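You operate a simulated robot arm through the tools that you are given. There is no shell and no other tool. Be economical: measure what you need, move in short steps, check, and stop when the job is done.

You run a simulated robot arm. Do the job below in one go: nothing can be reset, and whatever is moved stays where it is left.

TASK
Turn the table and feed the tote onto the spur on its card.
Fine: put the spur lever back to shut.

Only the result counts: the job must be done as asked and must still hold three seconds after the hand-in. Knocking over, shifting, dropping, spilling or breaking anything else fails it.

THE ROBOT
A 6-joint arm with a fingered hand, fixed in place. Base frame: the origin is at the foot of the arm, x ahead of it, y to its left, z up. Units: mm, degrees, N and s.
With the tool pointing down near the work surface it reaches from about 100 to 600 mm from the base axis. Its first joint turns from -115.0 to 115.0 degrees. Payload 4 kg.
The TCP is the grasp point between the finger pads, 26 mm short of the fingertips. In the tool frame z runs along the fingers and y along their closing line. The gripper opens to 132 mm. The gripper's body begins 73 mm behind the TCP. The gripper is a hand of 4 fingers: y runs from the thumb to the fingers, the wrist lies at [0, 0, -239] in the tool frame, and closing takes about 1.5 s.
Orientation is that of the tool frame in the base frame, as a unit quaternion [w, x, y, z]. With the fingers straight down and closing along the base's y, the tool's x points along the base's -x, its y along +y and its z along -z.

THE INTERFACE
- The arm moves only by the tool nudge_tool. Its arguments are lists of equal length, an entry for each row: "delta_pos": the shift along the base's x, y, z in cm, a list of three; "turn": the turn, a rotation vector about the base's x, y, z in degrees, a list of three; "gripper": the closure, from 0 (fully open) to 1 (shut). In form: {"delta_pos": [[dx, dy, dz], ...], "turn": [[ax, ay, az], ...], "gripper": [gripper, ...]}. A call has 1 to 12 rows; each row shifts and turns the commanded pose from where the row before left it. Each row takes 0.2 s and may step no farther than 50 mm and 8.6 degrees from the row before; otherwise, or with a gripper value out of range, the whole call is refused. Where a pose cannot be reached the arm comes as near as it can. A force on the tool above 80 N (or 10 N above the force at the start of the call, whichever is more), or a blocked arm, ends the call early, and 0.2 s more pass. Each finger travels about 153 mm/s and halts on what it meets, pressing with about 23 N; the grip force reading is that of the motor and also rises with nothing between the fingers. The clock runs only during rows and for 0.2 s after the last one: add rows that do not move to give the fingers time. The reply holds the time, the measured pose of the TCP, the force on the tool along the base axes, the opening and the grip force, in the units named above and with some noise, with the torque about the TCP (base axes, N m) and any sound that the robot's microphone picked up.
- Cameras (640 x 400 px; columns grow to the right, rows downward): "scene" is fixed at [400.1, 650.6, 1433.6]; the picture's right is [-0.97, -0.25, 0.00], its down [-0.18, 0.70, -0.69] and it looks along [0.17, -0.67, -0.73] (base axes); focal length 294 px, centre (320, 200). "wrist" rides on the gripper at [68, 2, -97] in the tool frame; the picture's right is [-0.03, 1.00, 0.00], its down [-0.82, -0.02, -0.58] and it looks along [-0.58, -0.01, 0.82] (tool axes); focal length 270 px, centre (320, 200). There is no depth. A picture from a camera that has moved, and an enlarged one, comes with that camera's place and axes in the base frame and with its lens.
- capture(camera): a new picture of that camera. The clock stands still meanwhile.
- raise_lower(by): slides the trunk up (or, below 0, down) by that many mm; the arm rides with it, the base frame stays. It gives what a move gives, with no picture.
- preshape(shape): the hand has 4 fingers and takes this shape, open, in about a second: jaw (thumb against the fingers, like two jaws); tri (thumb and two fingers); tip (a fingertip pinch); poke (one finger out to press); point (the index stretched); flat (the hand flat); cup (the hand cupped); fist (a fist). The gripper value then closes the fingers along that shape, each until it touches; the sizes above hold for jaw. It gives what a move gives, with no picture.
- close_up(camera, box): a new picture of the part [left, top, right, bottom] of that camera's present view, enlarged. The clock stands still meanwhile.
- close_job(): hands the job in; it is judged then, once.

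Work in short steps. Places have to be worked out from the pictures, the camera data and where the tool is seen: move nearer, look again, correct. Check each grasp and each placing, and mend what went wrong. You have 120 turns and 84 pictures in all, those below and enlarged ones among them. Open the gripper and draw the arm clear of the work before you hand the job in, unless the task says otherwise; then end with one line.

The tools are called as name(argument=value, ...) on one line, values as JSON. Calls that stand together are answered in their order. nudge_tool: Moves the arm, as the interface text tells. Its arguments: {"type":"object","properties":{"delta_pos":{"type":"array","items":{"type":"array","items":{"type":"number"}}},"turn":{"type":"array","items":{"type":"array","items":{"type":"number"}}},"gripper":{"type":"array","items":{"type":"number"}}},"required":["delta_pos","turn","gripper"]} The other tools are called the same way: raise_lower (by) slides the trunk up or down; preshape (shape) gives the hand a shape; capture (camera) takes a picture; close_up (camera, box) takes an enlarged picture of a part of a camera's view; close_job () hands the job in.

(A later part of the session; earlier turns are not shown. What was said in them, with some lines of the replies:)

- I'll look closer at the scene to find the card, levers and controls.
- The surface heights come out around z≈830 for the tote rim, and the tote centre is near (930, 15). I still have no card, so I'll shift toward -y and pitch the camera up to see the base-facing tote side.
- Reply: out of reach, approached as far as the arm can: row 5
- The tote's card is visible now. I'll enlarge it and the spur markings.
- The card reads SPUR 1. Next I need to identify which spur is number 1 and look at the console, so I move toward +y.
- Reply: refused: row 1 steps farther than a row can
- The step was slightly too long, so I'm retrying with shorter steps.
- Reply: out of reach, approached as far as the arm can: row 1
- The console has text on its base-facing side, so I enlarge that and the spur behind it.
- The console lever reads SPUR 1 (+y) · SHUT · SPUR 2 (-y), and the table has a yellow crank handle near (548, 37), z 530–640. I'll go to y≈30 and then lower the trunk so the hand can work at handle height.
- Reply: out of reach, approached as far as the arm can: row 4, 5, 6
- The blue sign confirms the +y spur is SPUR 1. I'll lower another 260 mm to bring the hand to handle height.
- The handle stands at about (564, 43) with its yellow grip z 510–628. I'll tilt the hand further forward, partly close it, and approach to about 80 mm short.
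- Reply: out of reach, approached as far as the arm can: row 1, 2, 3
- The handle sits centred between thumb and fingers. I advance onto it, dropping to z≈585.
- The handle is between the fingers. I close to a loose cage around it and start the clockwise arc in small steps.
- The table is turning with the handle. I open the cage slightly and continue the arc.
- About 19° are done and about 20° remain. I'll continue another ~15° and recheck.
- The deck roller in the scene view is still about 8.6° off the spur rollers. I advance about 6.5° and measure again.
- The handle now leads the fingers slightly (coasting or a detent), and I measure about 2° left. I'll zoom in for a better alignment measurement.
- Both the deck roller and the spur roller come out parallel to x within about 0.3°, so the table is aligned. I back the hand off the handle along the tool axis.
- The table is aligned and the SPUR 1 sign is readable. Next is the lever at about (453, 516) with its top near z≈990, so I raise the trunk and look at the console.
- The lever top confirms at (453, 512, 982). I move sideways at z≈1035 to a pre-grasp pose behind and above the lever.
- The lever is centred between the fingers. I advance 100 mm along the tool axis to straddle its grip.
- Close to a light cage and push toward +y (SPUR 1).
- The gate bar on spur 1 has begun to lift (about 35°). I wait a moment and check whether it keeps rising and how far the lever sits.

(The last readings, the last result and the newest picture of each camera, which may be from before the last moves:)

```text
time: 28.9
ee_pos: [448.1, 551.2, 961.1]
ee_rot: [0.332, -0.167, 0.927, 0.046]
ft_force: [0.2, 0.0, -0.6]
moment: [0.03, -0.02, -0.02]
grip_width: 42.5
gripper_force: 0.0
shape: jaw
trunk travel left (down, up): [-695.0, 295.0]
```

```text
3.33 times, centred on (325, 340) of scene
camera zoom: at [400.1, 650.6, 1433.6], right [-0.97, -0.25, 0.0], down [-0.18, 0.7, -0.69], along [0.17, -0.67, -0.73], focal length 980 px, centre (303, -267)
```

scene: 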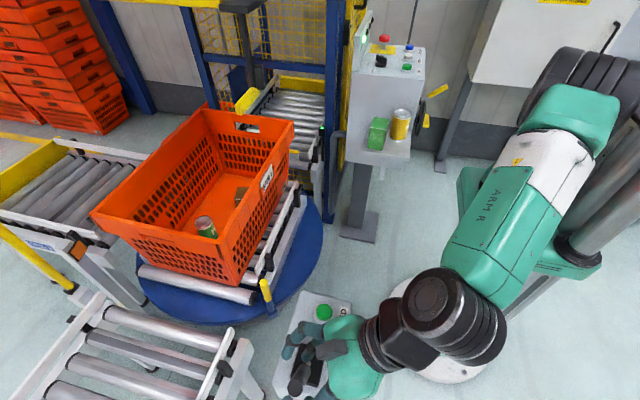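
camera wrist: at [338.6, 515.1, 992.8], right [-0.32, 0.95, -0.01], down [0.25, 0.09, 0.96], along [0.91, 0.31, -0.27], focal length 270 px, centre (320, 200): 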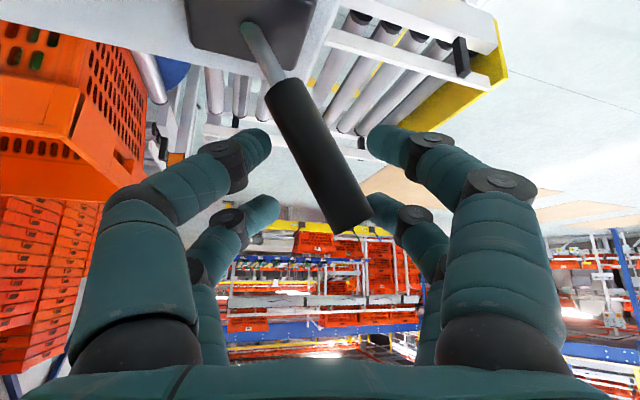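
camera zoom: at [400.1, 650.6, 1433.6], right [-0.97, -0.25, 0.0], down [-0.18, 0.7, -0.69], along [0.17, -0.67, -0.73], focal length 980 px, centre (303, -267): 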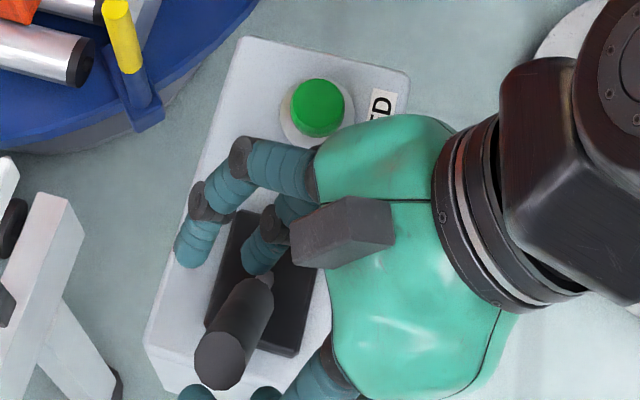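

The gate is fully up and the lever holds in its SPUR 1 detent. I open the fingers and retreat without dragging sideways.

nudge_tool(delta_pos=[[0, 0.8, 0], [0, 0.4, 0], [-1.2, 0, 1.4], [-1.5, 0, 1.8], [-2, 0, 2.2], [-2, 0, 2.2]], turn=[[0, 0, 0], [0, 0, 0], [0, 0, 0], [0, 0, 0], [0, 0, 0], [0, 0, 0]], gripper=[0.4, 0.25, 0.25, 0.25, 0.25, 0.25])

capture(camera="wrist")

```text
time: 30.3
ee_pos: [379.1, 564.1, 1036.7]
ee_rot: [0.332, -0.166, 0.927, 0.045]
ft_force: [-0.6, 0.3, 0.1]
moment: [0.02, -0.01, 0.02]
grip_width: 98.5
gripper_force: 0.1
shape: jaw
trunk travel left (down, up): [-695.0, 295.0]
```

```text
39 pictures are left
camera wrist: at [271.0, 528.1, 1068.4], right [-0.32, 0.95, -0.01], down [0.25, 0.09, 0.96], along [0.91, 0.31, -0.27], focal length 270 px, centre (320, 200)
```

wrist: 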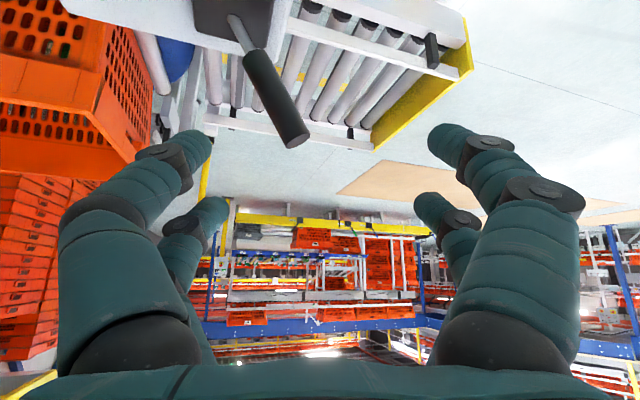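

The lever stays in SPUR 1. Now the FEED button at about (451, 420), top z≈880: I move over it with fingers closed.

nudge_tool(delta_pos=[[0, -4, 0], [0, -4, 0], [1.8, -4, 0], [1.8, -3.1, -1], [2, 0, -2], [0, 0, -2], [0, 0, 0], [0, 0, 0]], turn=[[0, 0, 0], [0, 0, 0], [0, 0, 0], [0, 0, 0], [0, 0, 0], [0, 0, 0], [0, 0, 0], [0, 0, 0]], gripper=[0.5, 0.8, 1, 1, 1, 1, 1, 1])

capture(camera="wrist")

close_up(camera="scene", box=[250, 280, 400, 400])

```text
time: 32.1
ee_pos: [437.3, 415.0, 986.3]
ee_rot: [0.331, -0.168, 0.927, 0.047]
ft_force: [-0.3, 0.1, 0.3]
moment: [0.0, -0.02, -0.01]
grip_width: 0.1
gripper_force: 23.0
shape: jaw
trunk travel left (down, up): [-695.0, 295.0]
```

```text
38 pictures are left
camera wrist: at [328.5, 376.9, 1018.0], right [-0.32, 0.95, -0.01], down [0.25, 0.09, 0.96], along [0.91, 0.31, -0.27], focal length 270 px, centre (320, 200)
```

wrist: 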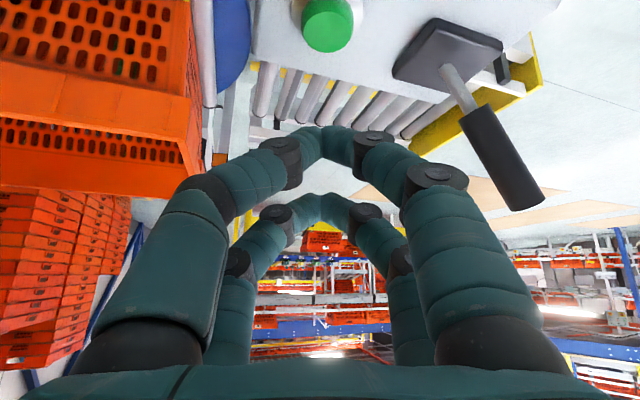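

```text
3.33 times, centred on (325, 340) of scene
camera zoom: at [400.1, 650.6, 1433.6], right [-0.97, -0.25, 0.0], down [-0.18, 0.7, -0.69], along [0.17, -0.67, -0.73], focal length 980 px, centre (303, -267)
```

zoom: 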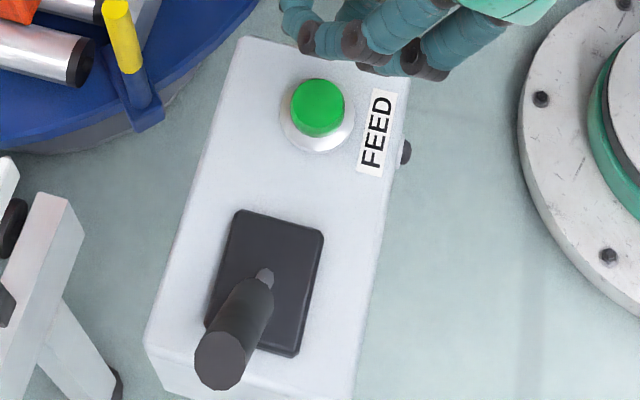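

The lower fingertip pair sits right under the TCP, about 30 mm down, and lines up in column with the button. I shift +14 mm x and descend 60 mm.

nudge_tool(delta_pos=[[1.4, 0.5, -1], [0, 0, -1.7], [0, 0, -1.7], [0, 0, -1.6]], turn=[[0, 0, 0], [0, 0, 0], [0, 0, 0], [0, 0, 0]], gripper=[1, 1, 1, 1])

capture(camera="wrist")

close_up(camera="scene", box=[250, 280, 400, 400])

```text
time: 33.1
ee_pos: [452.1, 418.1, 927.8]
ee_rot: [0.332, -0.166, 0.927, 0.046]
ft_force: [-0.4, -0.1, -0.1]
moment: [-0.03, -0.01, -0.02]
grip_width: 0.0
gripper_force: 23.2
shape: jaw
trunk travel left (down, up): [-695.0, 295.0]
```

```text
36 pictures are left
camera wrist: at [342.9, 381.8, 958.8], right [-0.32, 0.95, -0.01], down [0.25, 0.1, 0.96], along [0.91, 0.31, -0.27], focal length 270 px, centre (320, 200)
```

wrist: 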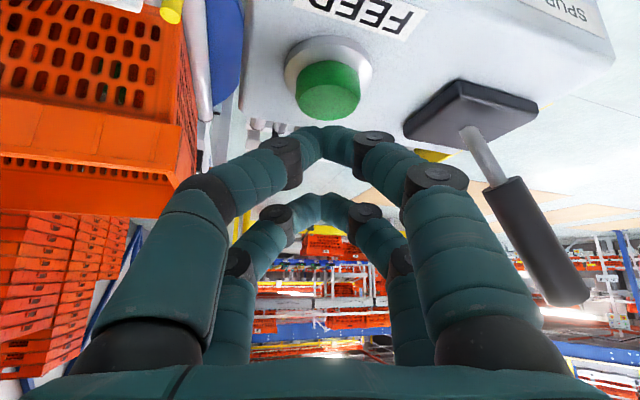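

```text
3.33 times, centred on (325, 340) of scene
camera zoom: at [400.1, 650.6, 1433.6], right [-0.97, -0.25, 0.0], down [-0.18, 0.7, -0.69], along [0.17, -0.67, -0.73], focal length 980 px, centre (303, -267)
```

zoom: 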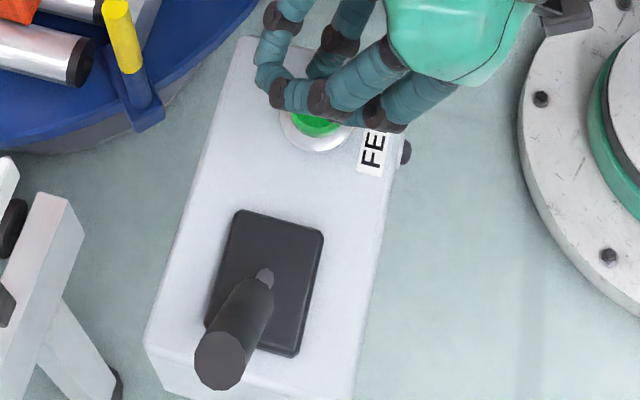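

The tip is just above the button. I press down in 5 mm steps, with a small −x correction.

nudge_tool(delta_pos=[[-0.5, 0, -0.6], [0, 0, -0.5], [0, 0, -0.5], [0, 0, -0.4]], turn=[[0, 0, 0], [0, 0, 0], [0, 0, 0], [0, 0, 0]], gripper=[1, 1, 1, 1])

capture(camera="wrist")

```text
time: 34.1
ee_pos: [445.1, 417.9, 908.9]
ee_rot: [0.333, -0.168, 0.927, 0.047]
ft_force: [0.1, 1.3, 6.8]
moment: [0.13, -0.02, -0.02]
grip_width: 0.2
gripper_force: 22.8
shape: jaw
trunk travel left (down, up): [-695.0, 295.0]
heard: click
```

```text
34 pictures are left
camera wrist: at [336.8, 380.9, 940.5], right [-0.32, 0.95, -0.01], down [0.25, 0.09, 0.96], along [0.91, 0.31, -0.27], focal length 270 px, centre (320, 200)
```

wrist: 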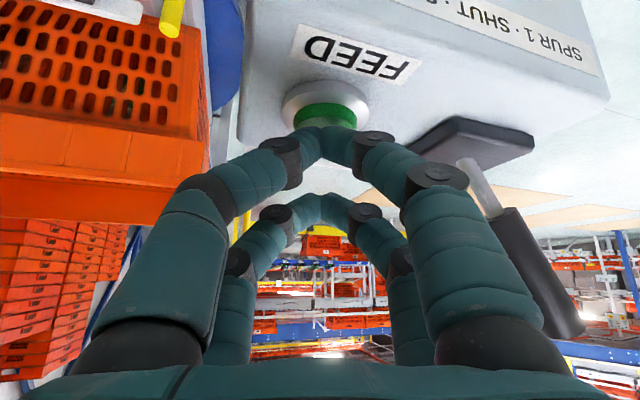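

A click was heard. I hold briefly and check whether the tote moves.

nudge_tool(delta_pos=[[0, 0, 0], [0, 0, 0], [0, 0, 0]], turn=[[0, 0, 0], [0, 0, 0], [0, 0, 0]], gripper=[1, 1, 1])

capture(camera="scene")

```text
time: 34.9
ee_pos: [444.3, 418.0, 909.1]
ee_rot: [0.332, -0.166, 0.927, 0.046]
ft_force: [1.0, 3.1, 11.7]
moment: [0.15, -0.06, -0.02]
grip_width: 0.0
gripper_force: 23.4
shape: jaw
trunk travel left (down, up): [-695.0, 295.0]
```

```text
33 pictures are left
```

scene: 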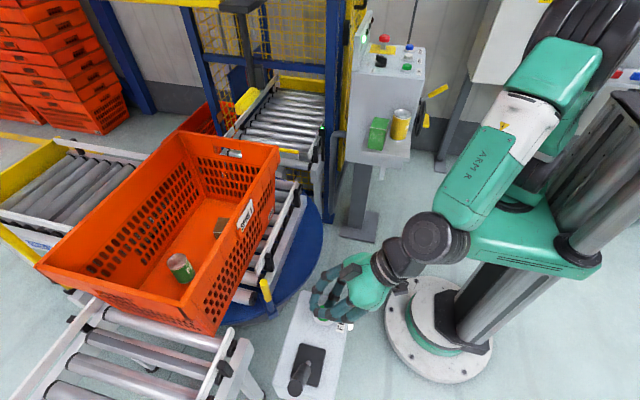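

The tote is feeding onto spur 1. I keep holding and watch.

nudge_tool(delta_pos=[[0, 0, 0], [0, 0, 0], [0, 0, 0], [0, 0, 0], [0, 0, 0], [0, 0, 0], [0, 0, 0]], turn=[[0, 0, 0], [0, 0, 0], [0, 0, 0], [0, 0, 0], [0, 0, 0], [0, 0, 0], [0, 0, 0]], gripper=[1, 1, 1, 1, 1, 1, 1])

capture(camera="scene")

```text
time: 36.5
ee_pos: [444.9, 417.5, 908.1]
ee_rot: [0.332, -0.167, 0.927, 0.047]
ft_force: [1.0, 3.5, 13.0]
moment: [0.17, -0.07, 0.01]
grip_width: 0.1
gripper_force: 23.1
shape: jaw
trunk travel left (down, up): [-695.0, 295.0]
```

```text
32 pictures are left
```

scene: 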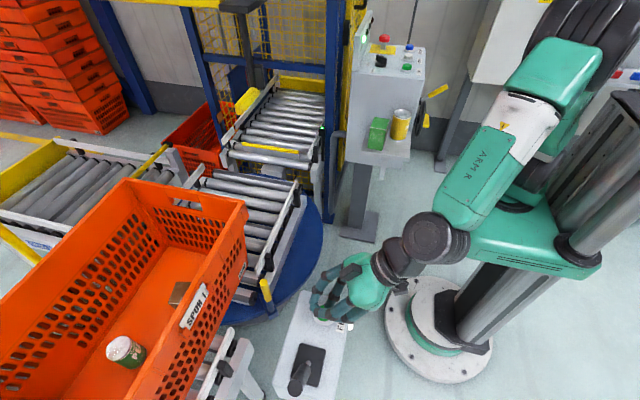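

nudge_tool(delta_pos=[[0, 0, 0], [0, 0, 0], [0, 0, 0], [0, 0, 0], [0, 0, 0], [0, 0, 0], [0, 0, 0], [0, 0, 0]], turn=[[0, 0, 0], [0, 0, 0], [0, 0, 0], [0, 0, 0], [0, 0, 0], [0, 0, 0], [0, 0, 0], [0, 0, 0]], gripper=[1, 1, 1, 1, 1, 1, 1, 1])

capture(camera="scene")

```text
time: 38.3
ee_pos: [444.5, 416.4, 908.9]
ee_rot: [0.332, -0.167, 0.927, 0.046]
ft_force: [1.9, 3.4, 13.1]
moment: [0.19, -0.07, -0.04]
grip_width: 0.0
gripper_force: 23.1
shape: jaw
trunk travel left (down, up): [-695.0, 295.0]
```

```text
31 pictures are left
```

scene: 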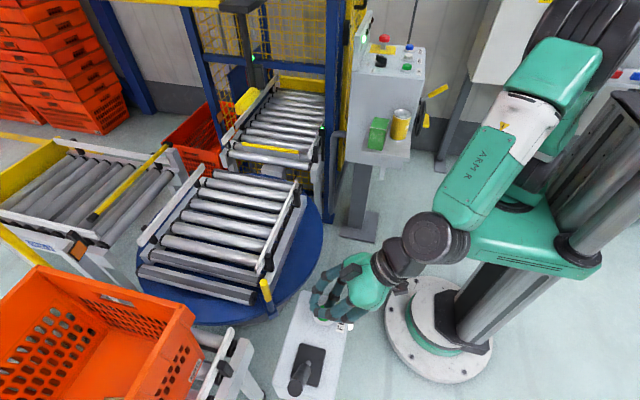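

The tote has cleared the table. I lift off the button and see whether it has settled against the end stop.

nudge_tool(delta_pos=[[0, 0, 1], [0, 0, 2], [-1, 0, 3], [-2, 0, 3], [-1, 0, 2], [0, 0, 0]], turn=[[0, 0, 0], [0, 0, 0], [0, 0, 0], [0, 0, 0], [0, 0, 0], [0, 0, 0]], gripper=[1, 1, 1, 0.6, 0.3, 0.25])

capture(camera="scene")

capture(camera="wrist")

```text
time: 39.7
ee_pos: [404.7, 419.1, 1019.6]
ee_rot: [0.331, -0.167, 0.927, 0.046]
ft_force: [-0.3, -0.2, 0.0]
moment: [0.01, 0.04, 0.05]
grip_width: 98.7
gripper_force: 0.0
shape: jaw
trunk travel left (down, up): [-695.0, 295.0]
```

```text
30 pictures are left
```

scene: 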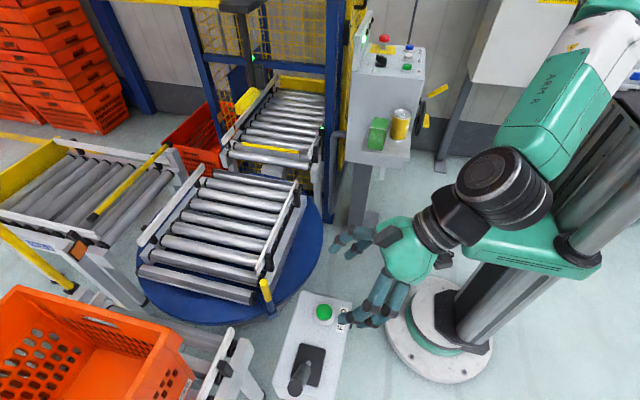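

```text
29 pictures are left
camera wrist: at [296.1, 382.4, 1050.2], right [-0.32, 0.95, -0.01], down [0.25, 0.1, 0.96], along [0.91, 0.31, -0.27], focal length 270 px, centre (320, 200)
```

wrist: 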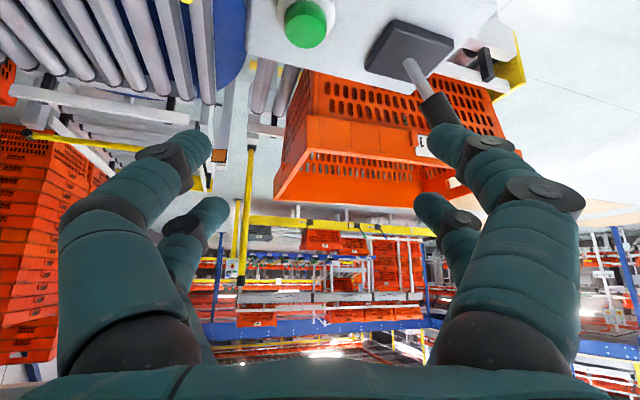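

The tote sits at the far end of spur 1, its rear rim near y≈506, well clear of the gate line at y≈428. I go back over the lever's pre-grasp pose.

nudge_tool(delta_pos=[[-1, 4, 0.9], [-1.3, 4.5, 0.9], [0, 4.5, 0], [0, 1.5, 0], [0, 0, 0]], turn=[[0, 0, 0], [0, 0, 0], [0, 0, 0], [0, 0, 0], [0, 0, 0]], gripper=[0.25, 0.25, 0.25, 0.25, 0.25])

capture(camera="wrist")

capture(camera="scene")

```text
time: 40.9
ee_pos: [380.8, 562.3, 1036.2]
ee_rot: [0.331, -0.167, 0.928, 0.046]
ft_force: [0.1, 1.3, 0.0]
moment: [0.03, -0.01, 0.0]
grip_width: 98.4
gripper_force: 0.0
shape: jaw
trunk travel left (down, up): [-695.0, 295.0]
```

```text
28 pictures are left
camera wrist: at [272.8, 526.3, 1067.4], right [-0.32, 0.95, -0.01], down [0.25, 0.1, 0.96], along [0.91, 0.31, -0.27], focal length 270 px, centre (320, 200)
```

wrist: 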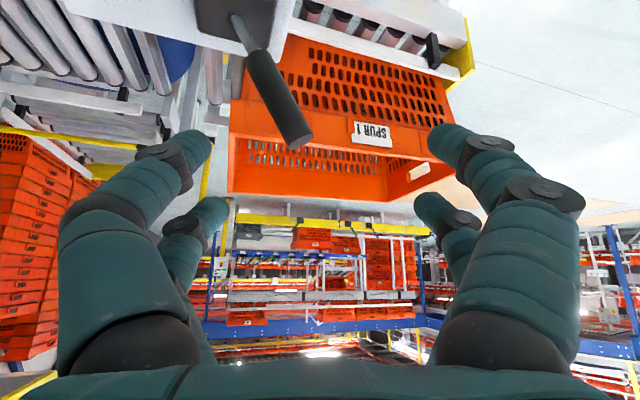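

```text
27 pictures are left
```

scene: 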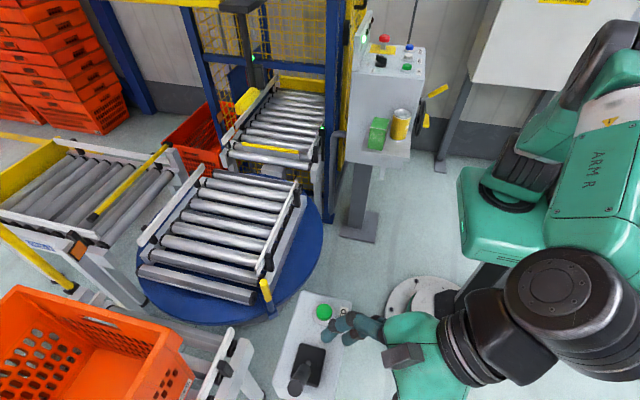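

The tote has stopped on spur 1. I advance onto the lever by the reverse path and narrow the cage.

nudge_tool(delta_pos=[[2, 0, -2.2], [2, 0, -2.2], [1.5, 0, -1.8], [1.2, 0, -1.4], [0, 0, 0], [0, -0.5, 0]], turn=[[0, 0, 0], [0, 0, 0], [0, 0, 0], [0, 0, 0], [0, 0, 0], [0, 0, 0]], gripper=[0.25, 0.25, 0.25, 0.25, 0.5, 0.64])

nudge_tool(delta_pos=[[0, -0.8, 0], [0, -0.8, 0], [0, -0.8, 0], [0, -0.8, 0]], turn=[[0, 0, 0], [0, 0, 0], [0, 0, 0], [0, 0, 0]], gripper=[0.68, 0.68, 0.68, 0.68])

capture(camera="wrist")

```text
time: 42.3
ee_pos: [448.2, 558.9, 958.9]
ee_rot: [0.331, -0.168, 0.927, 0.046]
ft_force: [-0.4, 0.0, -0.2]
moment: [-0.02, 0.0, -0.01]
grip_width: 48.0
gripper_force: 0.0
shape: jaw
trunk travel left (down, up): [-695.0, 295.0]
```

```text
time: 43.3
ee_pos: [449.3, 525.6, 960.2]
ee_rot: [0.331, -0.167, 0.928, 0.046]
ft_force: [0.5, 1.3, 1.1]
moment: [0.04, -0.01, 0.01]
grip_width: 43.5
gripper_force: 0.1
shape: jaw
trunk travel left (down, up): [-695.0, 295.0]
```

```text
26 pictures are left
camera wrist: at [340.9, 489.3, 991.4], right [-0.32, 0.95, -0.01], down [0.25, 0.09, 0.96], along [0.91, 0.31, -0.27], focal length 270 px, centre (320, 200)
```

wrist: 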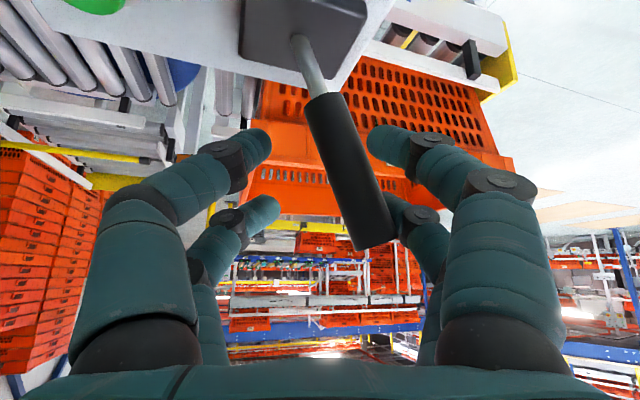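

The lever is at about 20° and following. I continue toward −y in small steps.

nudge_tool(delta_pos=[[0, -0.6, 0], [0, -0.6, 0], [0, -0.5, 0]], turn=[[0, 0, 0], [0, 0, 0], [0, 0, 0]], gripper=[0.68, 0.68, 0.68])

capture(camera="wrist")

```text
time: 44.1
ee_pos: [448.3, 508.4, 960.9]
ee_rot: [0.331, -0.167, 0.928, 0.045]
ft_force: [-0.3, 0.7, -0.2]
moment: [-0.01, -0.01, -0.02]
grip_width: 42.5
gripper_force: 0.1
shape: jaw
trunk travel left (down, up): [-695.0, 295.0]
```

```text
25 pictures are left
camera wrist: at [340.8, 471.8, 991.5], right [-0.32, 0.95, -0.01], down [0.25, 0.09, 0.96], along [0.91, 0.31, -0.27], focal length 270 px, centre (320, 200)
```

wrist: 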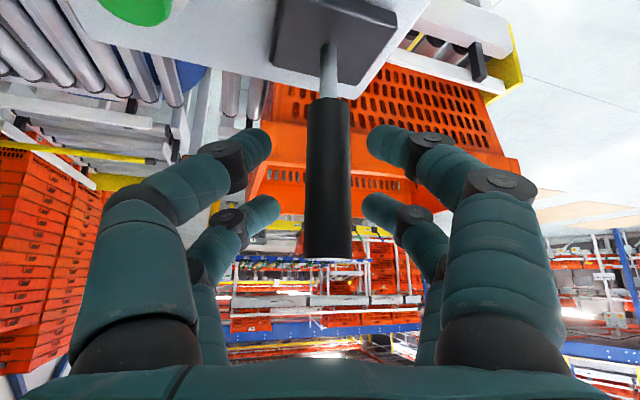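

The lever has snapped upright into SHUT. I open and retreat along the tool axis, then check the gate.

nudge_tool(delta_pos=[[0, 0.4, 0], [0, 0, 0], [-1.3, -0.48, 1.46], [-1.3, -0.48, 1.46], [-1.3, -0.48, 1.46], [-1.6, -0.6, 1.8], [-1.6, -0.6, 1.8], [0, -4, 0], [0, -4.5, 0], [0, -4.5, 0], [0, -4.5, 0]], turn=[[0, 0, 0], [0, 0, 0], [0, 0, 0], [0, 0, 0], [0, 0, 0], [0, 0, 0], [0, 0, 0], [0, 0, 0], [0, 0, 0], [0, 0, 0], [0, 0, 0]], gripper=[0.45, 0.35, 0.35, 0.35, 0.35, 0.35, 0.35, 0.2, 0, 0, 0])

capture(camera="scene")

capture(camera="wrist")

```text
time: 46.5
ee_pos: [377.1, 311.4, 1038.5]
ee_rot: [0.332, -0.167, 0.927, 0.047]
ft_force: [-0.6, -0.6, 0.5]
moment: [-0.02, 0.05, 0.01]
grip_width: 131.9
gripper_force: 0.1
shape: jaw
trunk travel left (down, up): [-695.0, 295.0]
```

```text
24 pictures are left
```

scene: 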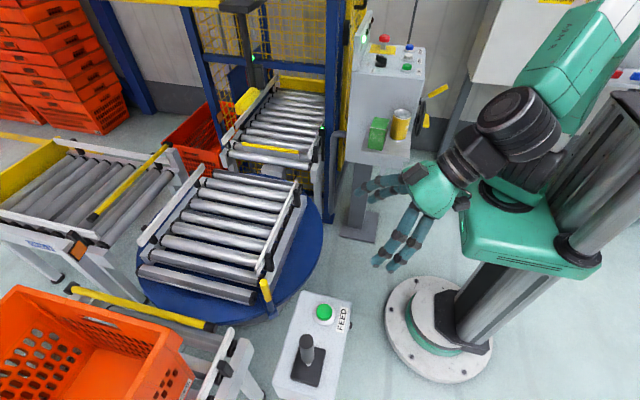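

```text
23 pictures are left
camera wrist: at [269.8, 274.6, 1070.3], right [-0.32, 0.95, -0.01], down [0.25, 0.09, 0.96], along [0.91, 0.31, -0.27], focal length 270 px, centre (320, 200)
```

wrist: 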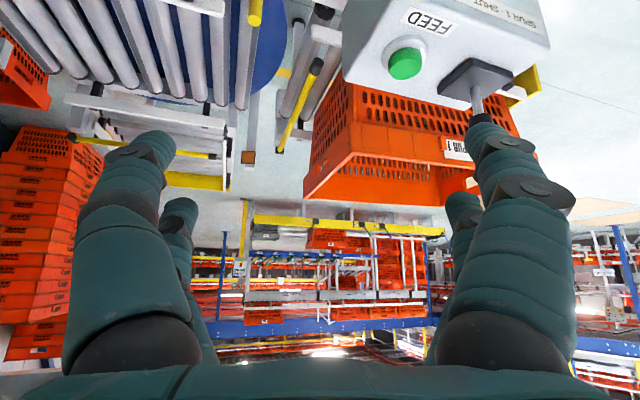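

The spur 1 gate is down again, the lever is upright at SHUT, the tote rests on spur 1, and the hand is open and clear, so I'm handing the job in.

close_job()

```text
The job is handed in.
```

I turned the table into line with spur 1, fed the tote onto the spur named on its card (SPUR 1), put the spur lever back to SHUT with the gate down, and left the arm open and clear.
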